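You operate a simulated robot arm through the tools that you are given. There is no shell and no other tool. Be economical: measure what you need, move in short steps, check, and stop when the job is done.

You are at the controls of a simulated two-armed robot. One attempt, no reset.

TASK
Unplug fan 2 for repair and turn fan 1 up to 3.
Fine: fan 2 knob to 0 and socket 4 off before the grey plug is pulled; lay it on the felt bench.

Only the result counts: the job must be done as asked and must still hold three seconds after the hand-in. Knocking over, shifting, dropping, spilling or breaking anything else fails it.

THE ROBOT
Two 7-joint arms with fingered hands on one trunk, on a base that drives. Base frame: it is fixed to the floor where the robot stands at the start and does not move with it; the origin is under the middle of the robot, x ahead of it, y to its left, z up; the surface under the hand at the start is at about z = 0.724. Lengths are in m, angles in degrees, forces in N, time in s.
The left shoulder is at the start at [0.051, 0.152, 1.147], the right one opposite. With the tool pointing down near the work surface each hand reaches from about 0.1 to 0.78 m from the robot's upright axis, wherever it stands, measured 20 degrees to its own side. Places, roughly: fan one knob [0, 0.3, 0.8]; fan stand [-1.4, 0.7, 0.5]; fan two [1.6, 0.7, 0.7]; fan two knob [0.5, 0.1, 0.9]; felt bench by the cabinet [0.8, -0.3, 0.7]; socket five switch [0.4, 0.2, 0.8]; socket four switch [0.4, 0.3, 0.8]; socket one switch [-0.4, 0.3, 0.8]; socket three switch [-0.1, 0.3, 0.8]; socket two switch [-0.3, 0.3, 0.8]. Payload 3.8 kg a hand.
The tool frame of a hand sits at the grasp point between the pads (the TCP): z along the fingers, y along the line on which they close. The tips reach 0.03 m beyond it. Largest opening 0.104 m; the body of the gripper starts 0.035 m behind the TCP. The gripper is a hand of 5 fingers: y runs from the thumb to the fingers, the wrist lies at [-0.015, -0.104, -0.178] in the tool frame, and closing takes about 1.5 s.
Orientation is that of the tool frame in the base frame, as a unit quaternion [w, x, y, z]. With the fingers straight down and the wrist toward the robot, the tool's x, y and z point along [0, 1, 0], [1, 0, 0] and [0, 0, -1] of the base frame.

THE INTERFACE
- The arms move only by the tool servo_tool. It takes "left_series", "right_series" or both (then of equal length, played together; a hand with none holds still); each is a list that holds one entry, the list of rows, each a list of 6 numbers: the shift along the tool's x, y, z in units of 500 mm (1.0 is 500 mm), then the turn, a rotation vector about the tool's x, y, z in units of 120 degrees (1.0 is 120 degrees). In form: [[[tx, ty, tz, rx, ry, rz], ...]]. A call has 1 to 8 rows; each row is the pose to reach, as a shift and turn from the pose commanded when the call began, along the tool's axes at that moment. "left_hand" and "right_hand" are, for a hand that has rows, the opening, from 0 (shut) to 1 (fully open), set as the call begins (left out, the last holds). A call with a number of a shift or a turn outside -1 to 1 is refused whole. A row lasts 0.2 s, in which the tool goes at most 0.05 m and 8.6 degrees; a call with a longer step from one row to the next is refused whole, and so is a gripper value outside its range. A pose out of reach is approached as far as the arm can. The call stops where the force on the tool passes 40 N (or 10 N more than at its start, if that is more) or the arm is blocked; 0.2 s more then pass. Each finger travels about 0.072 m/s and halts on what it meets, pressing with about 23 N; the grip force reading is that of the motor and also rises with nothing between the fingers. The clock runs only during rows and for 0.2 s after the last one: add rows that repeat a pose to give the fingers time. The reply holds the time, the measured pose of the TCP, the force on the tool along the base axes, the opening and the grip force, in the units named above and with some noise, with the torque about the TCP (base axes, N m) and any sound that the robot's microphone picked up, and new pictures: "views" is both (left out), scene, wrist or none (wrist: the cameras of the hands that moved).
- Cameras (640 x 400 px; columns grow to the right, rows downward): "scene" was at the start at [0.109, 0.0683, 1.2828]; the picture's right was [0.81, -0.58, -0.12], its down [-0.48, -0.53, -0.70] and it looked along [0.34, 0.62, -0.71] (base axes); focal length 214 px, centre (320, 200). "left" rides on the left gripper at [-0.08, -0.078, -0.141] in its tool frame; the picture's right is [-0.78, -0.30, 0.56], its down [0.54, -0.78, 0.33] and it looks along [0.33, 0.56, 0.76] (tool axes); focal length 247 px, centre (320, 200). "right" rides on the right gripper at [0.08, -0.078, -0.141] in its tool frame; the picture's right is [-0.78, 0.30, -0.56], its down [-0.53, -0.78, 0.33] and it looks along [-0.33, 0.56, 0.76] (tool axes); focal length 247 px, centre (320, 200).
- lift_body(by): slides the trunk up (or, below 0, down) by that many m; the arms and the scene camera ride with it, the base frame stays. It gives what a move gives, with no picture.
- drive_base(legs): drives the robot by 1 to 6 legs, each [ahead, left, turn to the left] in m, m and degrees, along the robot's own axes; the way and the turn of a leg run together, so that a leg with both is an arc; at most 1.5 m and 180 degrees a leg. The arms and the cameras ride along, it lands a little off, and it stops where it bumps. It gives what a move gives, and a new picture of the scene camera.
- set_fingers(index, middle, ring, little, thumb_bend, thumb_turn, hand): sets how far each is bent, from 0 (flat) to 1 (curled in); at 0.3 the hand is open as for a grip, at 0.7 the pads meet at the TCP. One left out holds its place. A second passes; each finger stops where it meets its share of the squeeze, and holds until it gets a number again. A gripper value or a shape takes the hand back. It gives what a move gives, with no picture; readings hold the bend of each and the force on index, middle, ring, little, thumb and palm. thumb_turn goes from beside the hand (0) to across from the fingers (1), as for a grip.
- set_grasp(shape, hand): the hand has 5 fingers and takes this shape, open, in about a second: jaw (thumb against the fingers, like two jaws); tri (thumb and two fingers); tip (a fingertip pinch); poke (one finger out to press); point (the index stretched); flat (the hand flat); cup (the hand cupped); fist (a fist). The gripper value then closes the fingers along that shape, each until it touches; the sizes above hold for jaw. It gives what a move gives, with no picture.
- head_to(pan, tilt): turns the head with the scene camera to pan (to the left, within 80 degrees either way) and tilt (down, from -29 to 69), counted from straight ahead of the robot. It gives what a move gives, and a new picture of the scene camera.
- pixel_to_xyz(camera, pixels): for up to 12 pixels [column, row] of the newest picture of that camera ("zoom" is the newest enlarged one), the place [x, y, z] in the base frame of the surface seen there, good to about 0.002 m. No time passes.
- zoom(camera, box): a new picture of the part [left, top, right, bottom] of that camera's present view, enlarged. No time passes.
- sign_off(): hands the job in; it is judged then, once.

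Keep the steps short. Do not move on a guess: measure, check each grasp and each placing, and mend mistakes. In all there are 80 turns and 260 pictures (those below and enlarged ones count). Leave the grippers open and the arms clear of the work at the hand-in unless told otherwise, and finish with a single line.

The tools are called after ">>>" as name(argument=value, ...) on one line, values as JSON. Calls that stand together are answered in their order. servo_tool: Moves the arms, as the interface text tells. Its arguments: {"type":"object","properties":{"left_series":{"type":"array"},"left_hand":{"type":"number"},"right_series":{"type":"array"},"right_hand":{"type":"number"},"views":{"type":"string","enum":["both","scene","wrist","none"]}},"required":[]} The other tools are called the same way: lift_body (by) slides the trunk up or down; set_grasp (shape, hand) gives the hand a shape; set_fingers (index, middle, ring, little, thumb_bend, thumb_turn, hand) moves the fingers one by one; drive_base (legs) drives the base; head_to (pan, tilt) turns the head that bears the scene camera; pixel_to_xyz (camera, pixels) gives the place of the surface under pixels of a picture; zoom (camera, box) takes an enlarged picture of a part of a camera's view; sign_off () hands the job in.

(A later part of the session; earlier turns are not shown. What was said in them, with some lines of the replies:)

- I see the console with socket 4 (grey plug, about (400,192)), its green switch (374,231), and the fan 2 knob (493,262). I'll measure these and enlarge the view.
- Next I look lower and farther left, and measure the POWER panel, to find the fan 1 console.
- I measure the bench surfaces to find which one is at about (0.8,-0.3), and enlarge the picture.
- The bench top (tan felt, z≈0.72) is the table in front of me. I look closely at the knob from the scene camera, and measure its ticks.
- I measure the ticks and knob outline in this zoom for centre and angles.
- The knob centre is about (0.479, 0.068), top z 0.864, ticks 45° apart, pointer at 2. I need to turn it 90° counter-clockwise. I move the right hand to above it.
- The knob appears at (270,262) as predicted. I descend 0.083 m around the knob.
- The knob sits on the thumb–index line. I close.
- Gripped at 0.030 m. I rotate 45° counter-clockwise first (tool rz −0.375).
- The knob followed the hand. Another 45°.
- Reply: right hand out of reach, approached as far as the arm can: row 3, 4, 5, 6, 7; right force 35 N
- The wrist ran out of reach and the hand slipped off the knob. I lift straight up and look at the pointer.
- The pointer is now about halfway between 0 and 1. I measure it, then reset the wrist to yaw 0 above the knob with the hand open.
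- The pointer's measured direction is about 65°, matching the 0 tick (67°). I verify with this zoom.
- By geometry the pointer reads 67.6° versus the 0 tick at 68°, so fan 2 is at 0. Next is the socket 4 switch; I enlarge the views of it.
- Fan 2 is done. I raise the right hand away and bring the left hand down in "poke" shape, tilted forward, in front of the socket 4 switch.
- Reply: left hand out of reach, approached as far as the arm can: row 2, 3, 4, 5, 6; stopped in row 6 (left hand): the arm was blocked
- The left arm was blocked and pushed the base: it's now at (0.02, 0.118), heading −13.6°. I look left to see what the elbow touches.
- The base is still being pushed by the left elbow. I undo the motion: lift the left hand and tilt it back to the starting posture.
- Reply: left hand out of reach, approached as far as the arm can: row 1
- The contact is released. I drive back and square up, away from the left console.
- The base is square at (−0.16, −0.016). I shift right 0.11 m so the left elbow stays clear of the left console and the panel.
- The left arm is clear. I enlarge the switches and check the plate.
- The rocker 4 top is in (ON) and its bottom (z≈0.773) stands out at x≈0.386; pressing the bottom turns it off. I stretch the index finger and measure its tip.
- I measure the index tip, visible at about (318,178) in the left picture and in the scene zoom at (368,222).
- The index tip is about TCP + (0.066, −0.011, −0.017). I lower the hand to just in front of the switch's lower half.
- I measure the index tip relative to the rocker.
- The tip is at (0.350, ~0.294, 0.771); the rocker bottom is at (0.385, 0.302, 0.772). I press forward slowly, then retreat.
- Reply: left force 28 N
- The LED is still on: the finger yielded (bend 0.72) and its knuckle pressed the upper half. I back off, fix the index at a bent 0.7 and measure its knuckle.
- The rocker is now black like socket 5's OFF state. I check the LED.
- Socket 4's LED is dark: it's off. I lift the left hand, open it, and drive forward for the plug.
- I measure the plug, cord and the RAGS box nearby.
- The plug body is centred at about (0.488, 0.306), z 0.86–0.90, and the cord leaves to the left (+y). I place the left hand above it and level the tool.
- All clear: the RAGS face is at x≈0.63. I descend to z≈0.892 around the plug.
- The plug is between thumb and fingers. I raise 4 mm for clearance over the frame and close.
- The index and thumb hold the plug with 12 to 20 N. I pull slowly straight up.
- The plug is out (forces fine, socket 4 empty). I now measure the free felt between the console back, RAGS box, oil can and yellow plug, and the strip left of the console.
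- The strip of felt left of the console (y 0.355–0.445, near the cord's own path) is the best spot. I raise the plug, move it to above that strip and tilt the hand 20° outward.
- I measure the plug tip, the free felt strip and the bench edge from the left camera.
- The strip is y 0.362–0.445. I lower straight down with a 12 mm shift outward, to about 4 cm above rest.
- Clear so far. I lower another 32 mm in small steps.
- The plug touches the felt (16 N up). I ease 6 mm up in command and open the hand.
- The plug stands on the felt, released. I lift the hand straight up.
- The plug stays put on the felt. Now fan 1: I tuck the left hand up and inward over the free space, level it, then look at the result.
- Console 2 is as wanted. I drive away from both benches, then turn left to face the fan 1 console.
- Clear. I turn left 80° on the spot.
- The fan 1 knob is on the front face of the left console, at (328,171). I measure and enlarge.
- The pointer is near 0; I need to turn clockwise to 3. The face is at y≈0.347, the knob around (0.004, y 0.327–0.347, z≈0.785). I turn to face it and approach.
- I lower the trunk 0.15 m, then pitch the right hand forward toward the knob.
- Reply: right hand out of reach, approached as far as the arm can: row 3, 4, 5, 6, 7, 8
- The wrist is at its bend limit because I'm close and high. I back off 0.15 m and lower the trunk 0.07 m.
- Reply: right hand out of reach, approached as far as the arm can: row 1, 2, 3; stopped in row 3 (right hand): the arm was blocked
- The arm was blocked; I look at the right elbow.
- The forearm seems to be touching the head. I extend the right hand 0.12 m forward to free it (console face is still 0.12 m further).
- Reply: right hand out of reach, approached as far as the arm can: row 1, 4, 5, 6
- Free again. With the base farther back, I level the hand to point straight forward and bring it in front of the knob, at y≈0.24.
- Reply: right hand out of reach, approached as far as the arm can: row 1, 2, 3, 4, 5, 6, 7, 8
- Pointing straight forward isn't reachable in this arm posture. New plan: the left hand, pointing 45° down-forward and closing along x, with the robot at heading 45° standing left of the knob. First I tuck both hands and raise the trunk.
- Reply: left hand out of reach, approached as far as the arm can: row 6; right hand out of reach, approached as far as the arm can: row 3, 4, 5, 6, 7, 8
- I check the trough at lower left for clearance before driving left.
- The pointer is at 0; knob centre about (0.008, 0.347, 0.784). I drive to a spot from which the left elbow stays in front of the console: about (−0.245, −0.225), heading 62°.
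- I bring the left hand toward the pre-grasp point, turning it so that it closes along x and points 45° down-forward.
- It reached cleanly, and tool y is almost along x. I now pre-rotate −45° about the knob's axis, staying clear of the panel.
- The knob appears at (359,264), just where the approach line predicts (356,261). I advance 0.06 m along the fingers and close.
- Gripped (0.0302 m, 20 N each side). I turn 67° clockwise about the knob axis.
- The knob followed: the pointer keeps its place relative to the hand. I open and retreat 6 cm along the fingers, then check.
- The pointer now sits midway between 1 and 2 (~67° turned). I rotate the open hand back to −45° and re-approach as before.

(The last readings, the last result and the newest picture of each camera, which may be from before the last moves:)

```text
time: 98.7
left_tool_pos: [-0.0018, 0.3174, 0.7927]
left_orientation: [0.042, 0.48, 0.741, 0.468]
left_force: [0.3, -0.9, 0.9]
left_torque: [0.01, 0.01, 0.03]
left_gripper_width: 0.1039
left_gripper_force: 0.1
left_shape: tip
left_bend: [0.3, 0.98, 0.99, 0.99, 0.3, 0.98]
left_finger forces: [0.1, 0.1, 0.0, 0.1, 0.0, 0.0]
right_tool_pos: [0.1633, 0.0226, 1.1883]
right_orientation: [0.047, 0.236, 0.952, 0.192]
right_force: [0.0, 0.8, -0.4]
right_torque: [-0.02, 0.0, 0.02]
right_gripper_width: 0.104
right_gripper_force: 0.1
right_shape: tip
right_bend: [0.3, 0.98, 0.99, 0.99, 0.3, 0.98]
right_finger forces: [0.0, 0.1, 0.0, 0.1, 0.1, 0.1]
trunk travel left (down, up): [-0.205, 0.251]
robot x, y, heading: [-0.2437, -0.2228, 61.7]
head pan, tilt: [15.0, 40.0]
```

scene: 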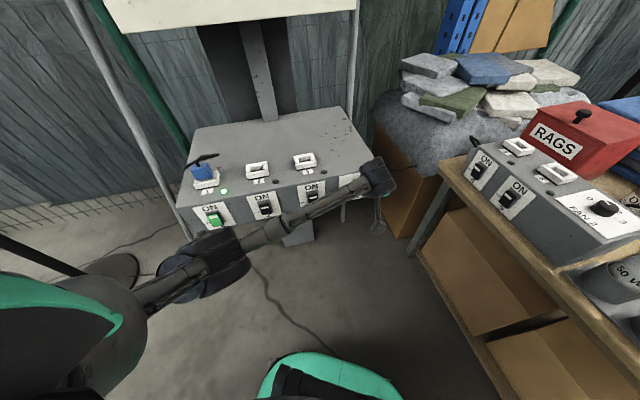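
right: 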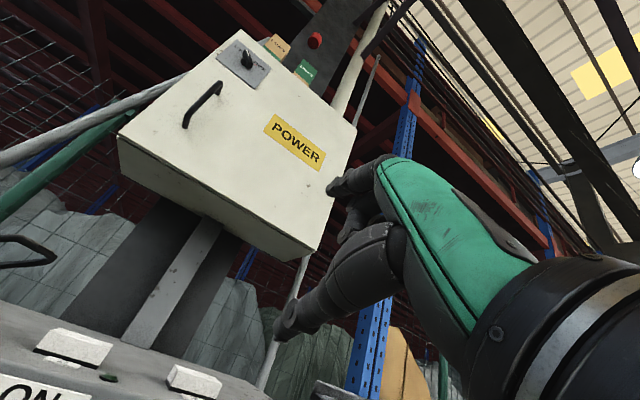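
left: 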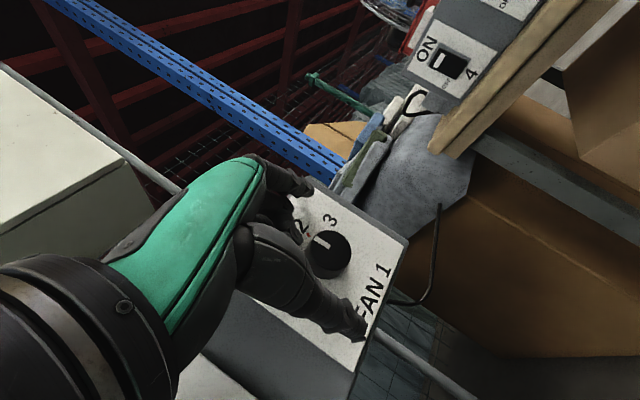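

Same place around the knob, now pointing between 1 and 2. I close and turn another 67°.

>>> servo_tool(left_series=[[[0, 0, -0.003, 0, 0, 0], [0, 0, -0.003, 0, 0, 0], [0, 0, -0.003, 0, 0, 0], [0, 0, -0.003, 0, 0, 0], [0, 0, -0.003, 0, 0, 0], [0, 0, -0.003, 0, 0, 0], [0, 0, -0.003, 0, 0, 0]]], left_hand=0, views="none")

>>> servo_tool(left_series=[[[-0.0009, 0.0041, 0.0004, 0.0524, 0.0073, 0.0458], [-0.0023, 0.008, 0.0013, 0.1049, 0.0147, 0.0916], [-0.0039, 0.0117, 0.0026, 0.1573, 0.022, 0.1373], [-0.0059, 0.0151, 0.0043, 0.2097, 0.0294, 0.1831], [-0.0081, 0.018, 0.0064, 0.2622, 0.0368, 0.2289], [-0.0106, 0.0204, 0.0089, 0.3146, 0.0441, 0.2747], [-0.0132, 0.0224, 0.0116, 0.367, 0.0515, 0.3205], [-0.016, 0.0237, 0.0145, 0.4194, 0.0588, 0.3662]]], views="wrist")

>>> zoom(camera="left", box=[240, 150, 440, 350])

```text
time: 100.3
left_tool_pos: [-0.0013, 0.3159, 0.7954]
left_orientation: [0.041, 0.48, 0.742, 0.467]
left_force: [0.0, 0.5, 0.8]
left_torque: [0.03, -0.01, -0.03]
left_gripper_width: 0.0299
left_gripper_force: 23.1
left_shape: tip
left_bend: [0.73, 1.0, 1.0, 1.0, 0.73, 1.0]
left_finger forces: [20.2, 0.0, 0.0, 0.1, 20.2, 0.1]
right_tool_pos: [0.1633, 0.0223, 1.1887]
right_orientation: [0.047, 0.236, 0.952, 0.191]
right_force: [-0.4, -0.5, 0.2]
right_torque: [0.01, 0.01, -0.02]
right_gripper_width: 0.1041
right_gripper_force: 0.0
right_shape: tip
right_bend: [0.3, 0.98, 0.99, 0.99, 0.3, 0.98]
right_finger forces: [0.1, 0.1, 0.0, 0.1, 0.0, 0.1]
trunk travel left (down, up): [-0.205, 0.251]
robot x, y, heading: [-0.2472, -0.2187, 61.7]
head pan, tilt: [15.0, 40.0]
```

```text
time: 102.1
left_tool_pos: [0.0154, 0.3149, 0.7966]
left_orientation: [-0.378, 0.659, 0.639, 0.124]
left_force: [11.7, 1.3, -0.5]
left_torque: [-0.03, -0.3, -0.3]
left_gripper_width: 0.0287
left_gripper_force: 23.2
left_shape: tip
left_bend: [0.72, 1.0, 1.0, 1.0, 0.75, 1.0]
left_finger forces: [28.2, 0.1, 0.0, 0.1, 16.5, 0.0]
right_tool_pos: [0.1653, 0.0238, 1.1876]
right_orientation: [0.046, 0.235, 0.952, 0.193]
right_force: [-0.3, -0.3, 0.1]
right_torque: [0.01, 0.02, 0.06]
right_gripper_width: 0.104
right_gripper_force: 0.1
right_shape: tip
right_bend: [0.3, 0.98, 0.99, 0.99, 0.3, 0.98]
right_finger forces: [0.0, 0.1, 0.1, 0.0, 0.0, 0.1]
trunk travel left (down, up): [-0.205, 0.251]
robot x, y, heading: [-0.245, -0.2215, 61.4]
head pan, tilt: [15.0, 40.0]
```

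left: 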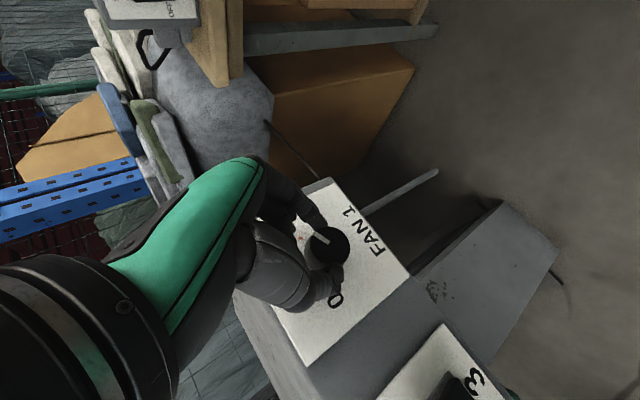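

```text
2.00 times, centred on (340, 250) of left
```

zoom: 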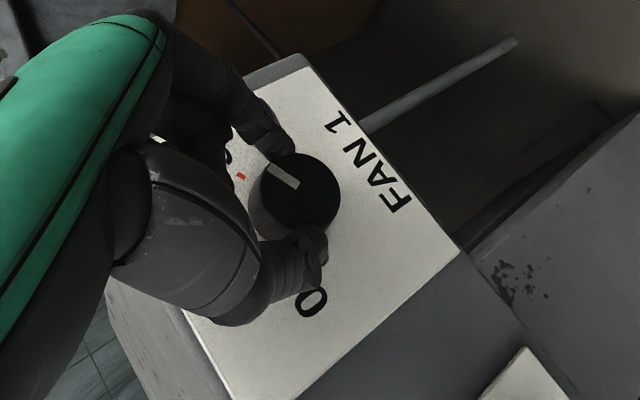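

It turned further. I open, retreat, and read the pointer.

>>> servo_tool(left_series=[[[0, 0, 0, 0, 0, 0], [0, 0, 0, 0, 0, 0], [0, 0, 0, 0, 0, 0], [0, 0, 0, 0, 0, 0], [0, 0, 0, 0, 0, 0], [0, 0, -0.03, 0, 0, 0], [0, 0, -0.08, 0, 0, 0], [0, 0, -0.12, 0, 0, 0]]], left_hand=1, views="wrist")

>>> zoom(camera="left", box=[290, 190, 410, 310])

>>> pixel_to_xyz(camera="zoom", pixels=[[209, 266], [200, 195], [165, 235], [245, 250], [205, 230], [215, 245]])

```text
time: 103.9
left_tool_pos: [0.0337, 0.2749, 0.8378]
left_orientation: [-0.376, 0.658, 0.64, 0.124]
left_force: [-0.6, -1.4, -0.5]
left_torque: [0.01, 0.01, -0.02]
left_gripper_width: 0.1038
left_gripper_force: 0.0
left_shape: tip
left_bend: [0.3, 0.98, 0.99, 0.99, 0.3, 0.98]
left_finger forces: [0.0, 0.1, 0.0, 0.0, 0.0, 0.0]
right_tool_pos: [0.1639, 0.0222, 1.1884]
right_orientation: [0.046, 0.235, 0.952, 0.192]
right_force: [1.1, 0.2, -0.1]
right_torque: [0.03, 0.01, 0.0]
right_gripper_width: 0.104
right_gripper_force: 0.0
right_shape: tip
right_bend: [0.3, 0.98, 0.99, 0.99, 0.3, 0.98]
right_finger forces: [0.0, 0.0, 0.1, 0.1, 0.0, 0.0]
trunk travel left (down, up): [-0.205, 0.251]
robot x, y, heading: [-0.2468, -0.2197, 61.4]
head pan, tilt: [15.0, 40.0]
```

left: 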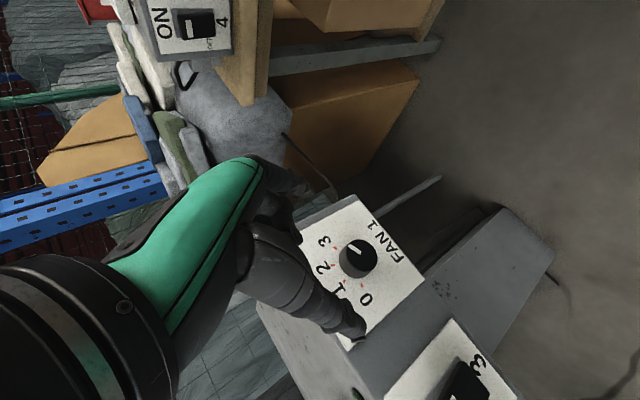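

```text
3.33 times, centred on (350, 250) of left
```

zoom: 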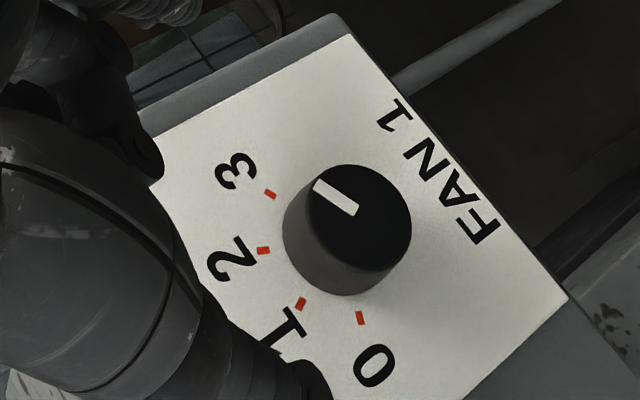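

```text
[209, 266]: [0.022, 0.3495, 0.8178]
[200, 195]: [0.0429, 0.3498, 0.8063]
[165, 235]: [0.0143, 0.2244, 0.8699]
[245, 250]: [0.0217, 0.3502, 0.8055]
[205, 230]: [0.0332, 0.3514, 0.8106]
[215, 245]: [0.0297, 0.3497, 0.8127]
```

I measure the pointer ends and ticks exactly.

>>> pixel_to_xyz(camera="zoom", pixels=[[317, 185], [352, 210], [335, 197], [270, 194], [263, 250], [300, 303], [360, 318], [361, 216]])

```text
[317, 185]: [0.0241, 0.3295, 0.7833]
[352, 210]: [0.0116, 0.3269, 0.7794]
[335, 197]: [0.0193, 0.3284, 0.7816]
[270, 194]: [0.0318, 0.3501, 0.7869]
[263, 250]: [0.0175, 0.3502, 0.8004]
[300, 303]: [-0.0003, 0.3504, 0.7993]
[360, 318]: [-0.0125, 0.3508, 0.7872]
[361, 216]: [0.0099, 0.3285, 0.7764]
```

By pixel geometry the pointer is at 68.5° versus 67.5° for tick 3: fan 1 is at 3. I withdraw the left hand and check the plug and the whole scene.

>>> servo_tool(left_series=[[[-0.006, -0.026, -0.08, 0, 0, 0], [-0.012, -0.052, -0.16, 0, 0, 0], [-0.018, -0.078, -0.24, 0, 0, 0], [-0.024, -0.104, -0.32, 0, 0, 0], [-0.03, -0.13, -0.4, 0, 0, 0], [-0.03, -0.13, -0.4, 0, 0, 0]]], views="none")

>>> drive_base(legs=[[-0.15, 0, 0]])

>>> head_to(pan=-25, tilt=30)

>>> zoom(camera="scene", box=[240, 60, 480, 210])

```text
time: 105.3
left_tool_pos: [0.0252, 0.1465, 0.9869]
left_orientation: [-0.398, 0.642, 0.644, 0.124]
left_force: [-0.3, 0.3, 0.5]
left_torque: [-0.01, 0.0, -0.03]
left_gripper_width: 0.104
left_gripper_force: 0.1
left_shape: tip
left_bend: [0.3, 0.98, 0.99, 0.99, 0.3, 0.97]
left_finger forces: [0.0, 0.1, 0.0, 0.0, 0.1, 0.0]
right_tool_pos: [0.1629, 0.0245, 1.1881]
right_orientation: [0.047, 0.234, 0.952, 0.192]
right_force: [-1.3, -0.4, -0.3]
right_torque: [0.01, -0.03, 0.01]
right_gripper_width: 0.104
right_gripper_force: 0.1
right_shape: tip
right_bend: [0.3, 0.98, 0.99, 0.99, 0.3, 0.98]
right_finger forces: [0.1, 0.0, 0.1, 0.0, 0.0, 0.0]
trunk travel left (down, up): [-0.205, 0.251]
robot x, y, heading: [-0.2447, -0.2233, 61.6]
head pan, tilt: [15.0, 40.0]
```

```text
time: 106.7
left_tool_pos: [-0.0448, 0.0149, 0.9828]
left_orientation: [-0.399, 0.645, 0.641, 0.122]
left_force: [0.0, -0.2, 0.4]
left_torque: [0.0, 0.0, -0.01]
left_gripper_width: 0.1039
left_gripper_force: 0.1
left_shape: tip
left_bend: [0.3, 0.98, 0.99, 0.99, 0.3, 0.97]
left_finger forces: [0.1, 0.1, 0.0, 0.0, 0.0, 0.0]
right_tool_pos: [0.0947, -0.1067, 1.1883]
right_orientation: [0.046, 0.236, 0.951, 0.192]
right_force: [0.7, -1.3, -0.1]
right_torque: [-0.02, 0.01, 0.0]
right_gripper_width: 0.1038
right_gripper_force: 0.0
right_shape: tip
right_bend: [0.3, 0.98, 0.99, 0.99, 0.3, 0.98]
right_finger forces: [0.0, 0.0, 0.1, 0.0, 0.1, 0.1]
trunk travel left (down, up): [-0.205, 0.251]
robot x, y, heading: [-0.3106, -0.3453, 61.6]
head pan, tilt: [15.0, 40.0]
```

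scene: 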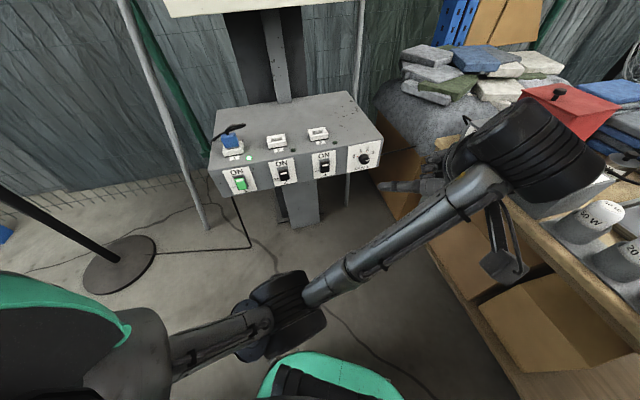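

```text
time: 107.7
left_tool_pos: [-0.046, 0.0154, 0.9831]
left_orientation: [-0.4, 0.644, 0.641, 0.121]
left_force: [0.5, 0.8, 0.2]
left_torque: [0.01, 0.04, 0.0]
left_gripper_width: 0.1039
left_gripper_force: 0.1
left_shape: tip
left_bend: [0.3, 0.98, 0.99, 0.99, 0.3, 0.97]
left_finger forces: [0.0, 0.0, 0.1, 0.0, 0.0, 0.0]
right_tool_pos: [0.0942, -0.1071, 1.1879]
right_orientation: [0.047, 0.236, 0.951, 0.193]
right_force: [0.6, 0.2, 1.2]
right_torque: [0.0, 0.0, 0.01]
right_gripper_width: 0.1038
right_gripper_force: 0.0
right_shape: tip
right_bend: [0.3, 0.98, 0.99, 0.99, 0.3, 0.98]
right_finger forces: [0.0, 0.1, 0.1, 0.0, 0.0, 0.0]
trunk travel left (down, up): [-0.205, 0.251]
robot x, y, heading: [-0.3134, -0.3486, 61.7]
head pan, tilt: [-25.0, 30.0]
```

scene: 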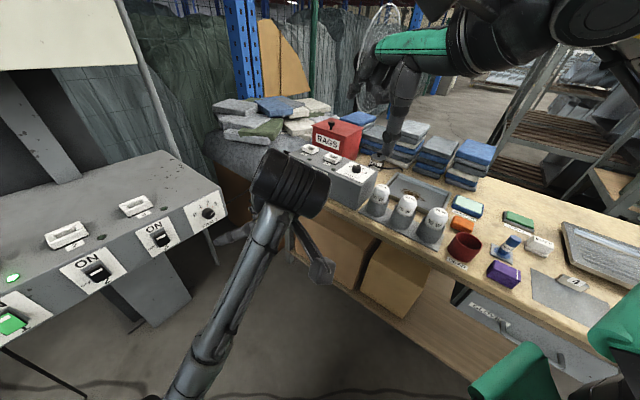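

```text
2.67 times, centred on (360, 135) of scene
```

zoom: 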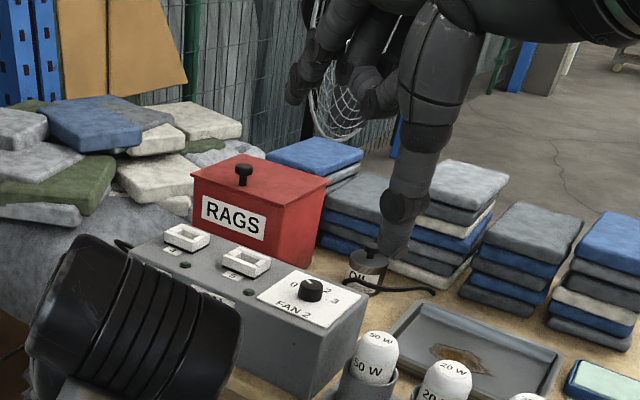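

The console 2 state is right, but my left arm hides the plug. I turn 40° right so both arms face free space, and look at it.

>>> drive_base(legs=[[0, 0, -40]])

>>> head_to(pan=35, tilt=30)

>>> zoom(camera="scene", box=[220, 90, 460, 240])

```text
time: 110.0
left_tool_pos: [0.125, -0.2417, 0.9808]
left_orientation: [-0.336, 0.824, 0.381, 0.251]
left_force: [-0.2, -0.3, -0.6]
left_torque: [0.0, 0.0, -0.01]
left_gripper_width: 0.1041
left_gripper_force: 0.0
left_shape: tip
left_bend: [0.3, 0.98, 0.99, 0.99, 0.3, 0.97]
left_finger forces: [0.1, 0.1, 0.0, 0.1, 0.1, 0.0]
right_tool_pos: [0.1535, -0.4264, 1.1873]
right_orientation: [0.109, 0.548, 0.813, 0.165]
right_force: [-0.3, -0.6, 0.3]
right_torque: [-0.02, 0.02, 0.0]
right_gripper_width: 0.104
right_gripper_force: 0.2
right_shape: tip
right_bend: [0.3, 0.98, 0.99, 0.99, 0.3, 0.98]
right_finger forces: [0.1, 0.0, 0.0, 0.0, 0.0, 0.0]
trunk travel left (down, up): [-0.205, 0.251]
robot x, y, heading: [-0.3185, -0.3485, 21.6]
head pan, tilt: [-25.0, 30.0]
```

scene: 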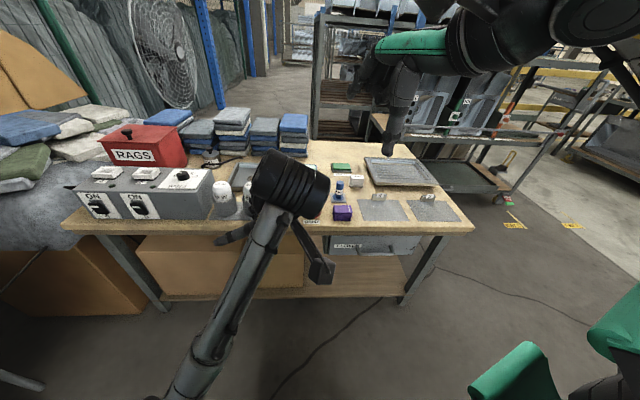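

```text
time: 111.3
left_tool_pos: [0.1257, -0.2414, 0.9818]
left_orientation: [-0.336, 0.824, 0.381, 0.25]
left_force: [0.4, 0.3, 0.5]
left_torque: [-0.01, 0.0, 0.0]
left_gripper_width: 0.1036
left_gripper_force: 0.2
left_shape: tip
left_bend: [0.3, 0.98, 0.99, 0.99, 0.3, 0.97]
left_finger forces: [0.0, 0.1, 0.1, 0.1, 0.0, 0.0]
right_tool_pos: [0.1551, -0.4274, 1.1889]
right_orientation: [0.11, 0.547, 0.813, 0.165]
right_force: [0.3, -0.1, 0.0]
right_torque: [-0.02, -0.01, 0.02]
right_gripper_width: 0.104
right_gripper_force: 0.1
right_shape: tip
right_bend: [0.3, 0.98, 0.99, 0.99, 0.3, 0.98]
right_finger forces: [0.1, 0.0, 0.1, 0.0, 0.0, 0.0]
trunk travel left (down, up): [-0.205, 0.251]
robot x, y, heading: [-0.314, -0.3478, 21.4]
head pan, tilt: [35.0, 30.0]
```

scene: 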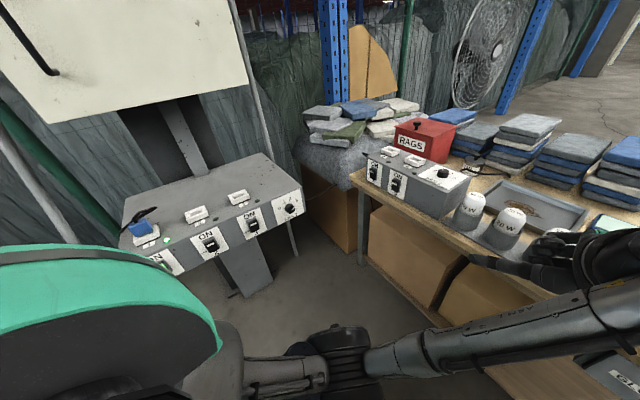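

```text
2.67 times, centred on (340, 165) of scene
```

zoom: 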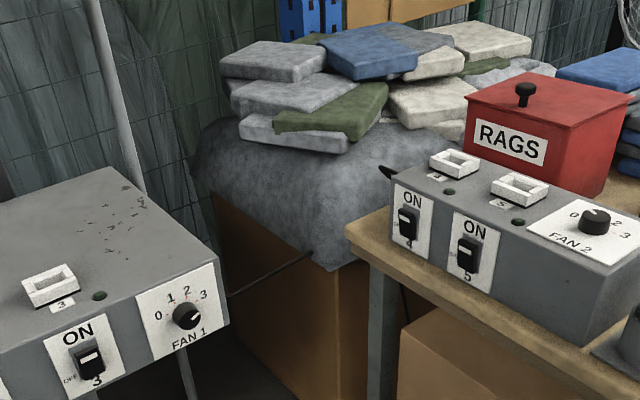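

Fan 2's knob is at 0, sockets 4 and 5 are off and socket 4 is empty. Fan 1's knob is at 3, with socket 1 still live. The console hides the plug from here, but I saw it standing still on the felt after release, and nothing has gone near it since. Both hands are open and clear, so I hand in.

>>> sign_off()

```text
The job is handed in.
```

Handed in: fan 2 turned to 0, socket 4 switched off, and the grey plug pulled and standing on the felt bench; fan 1 is at 3. I last saw the plug just after releasing it and had no view of it at hand-in.
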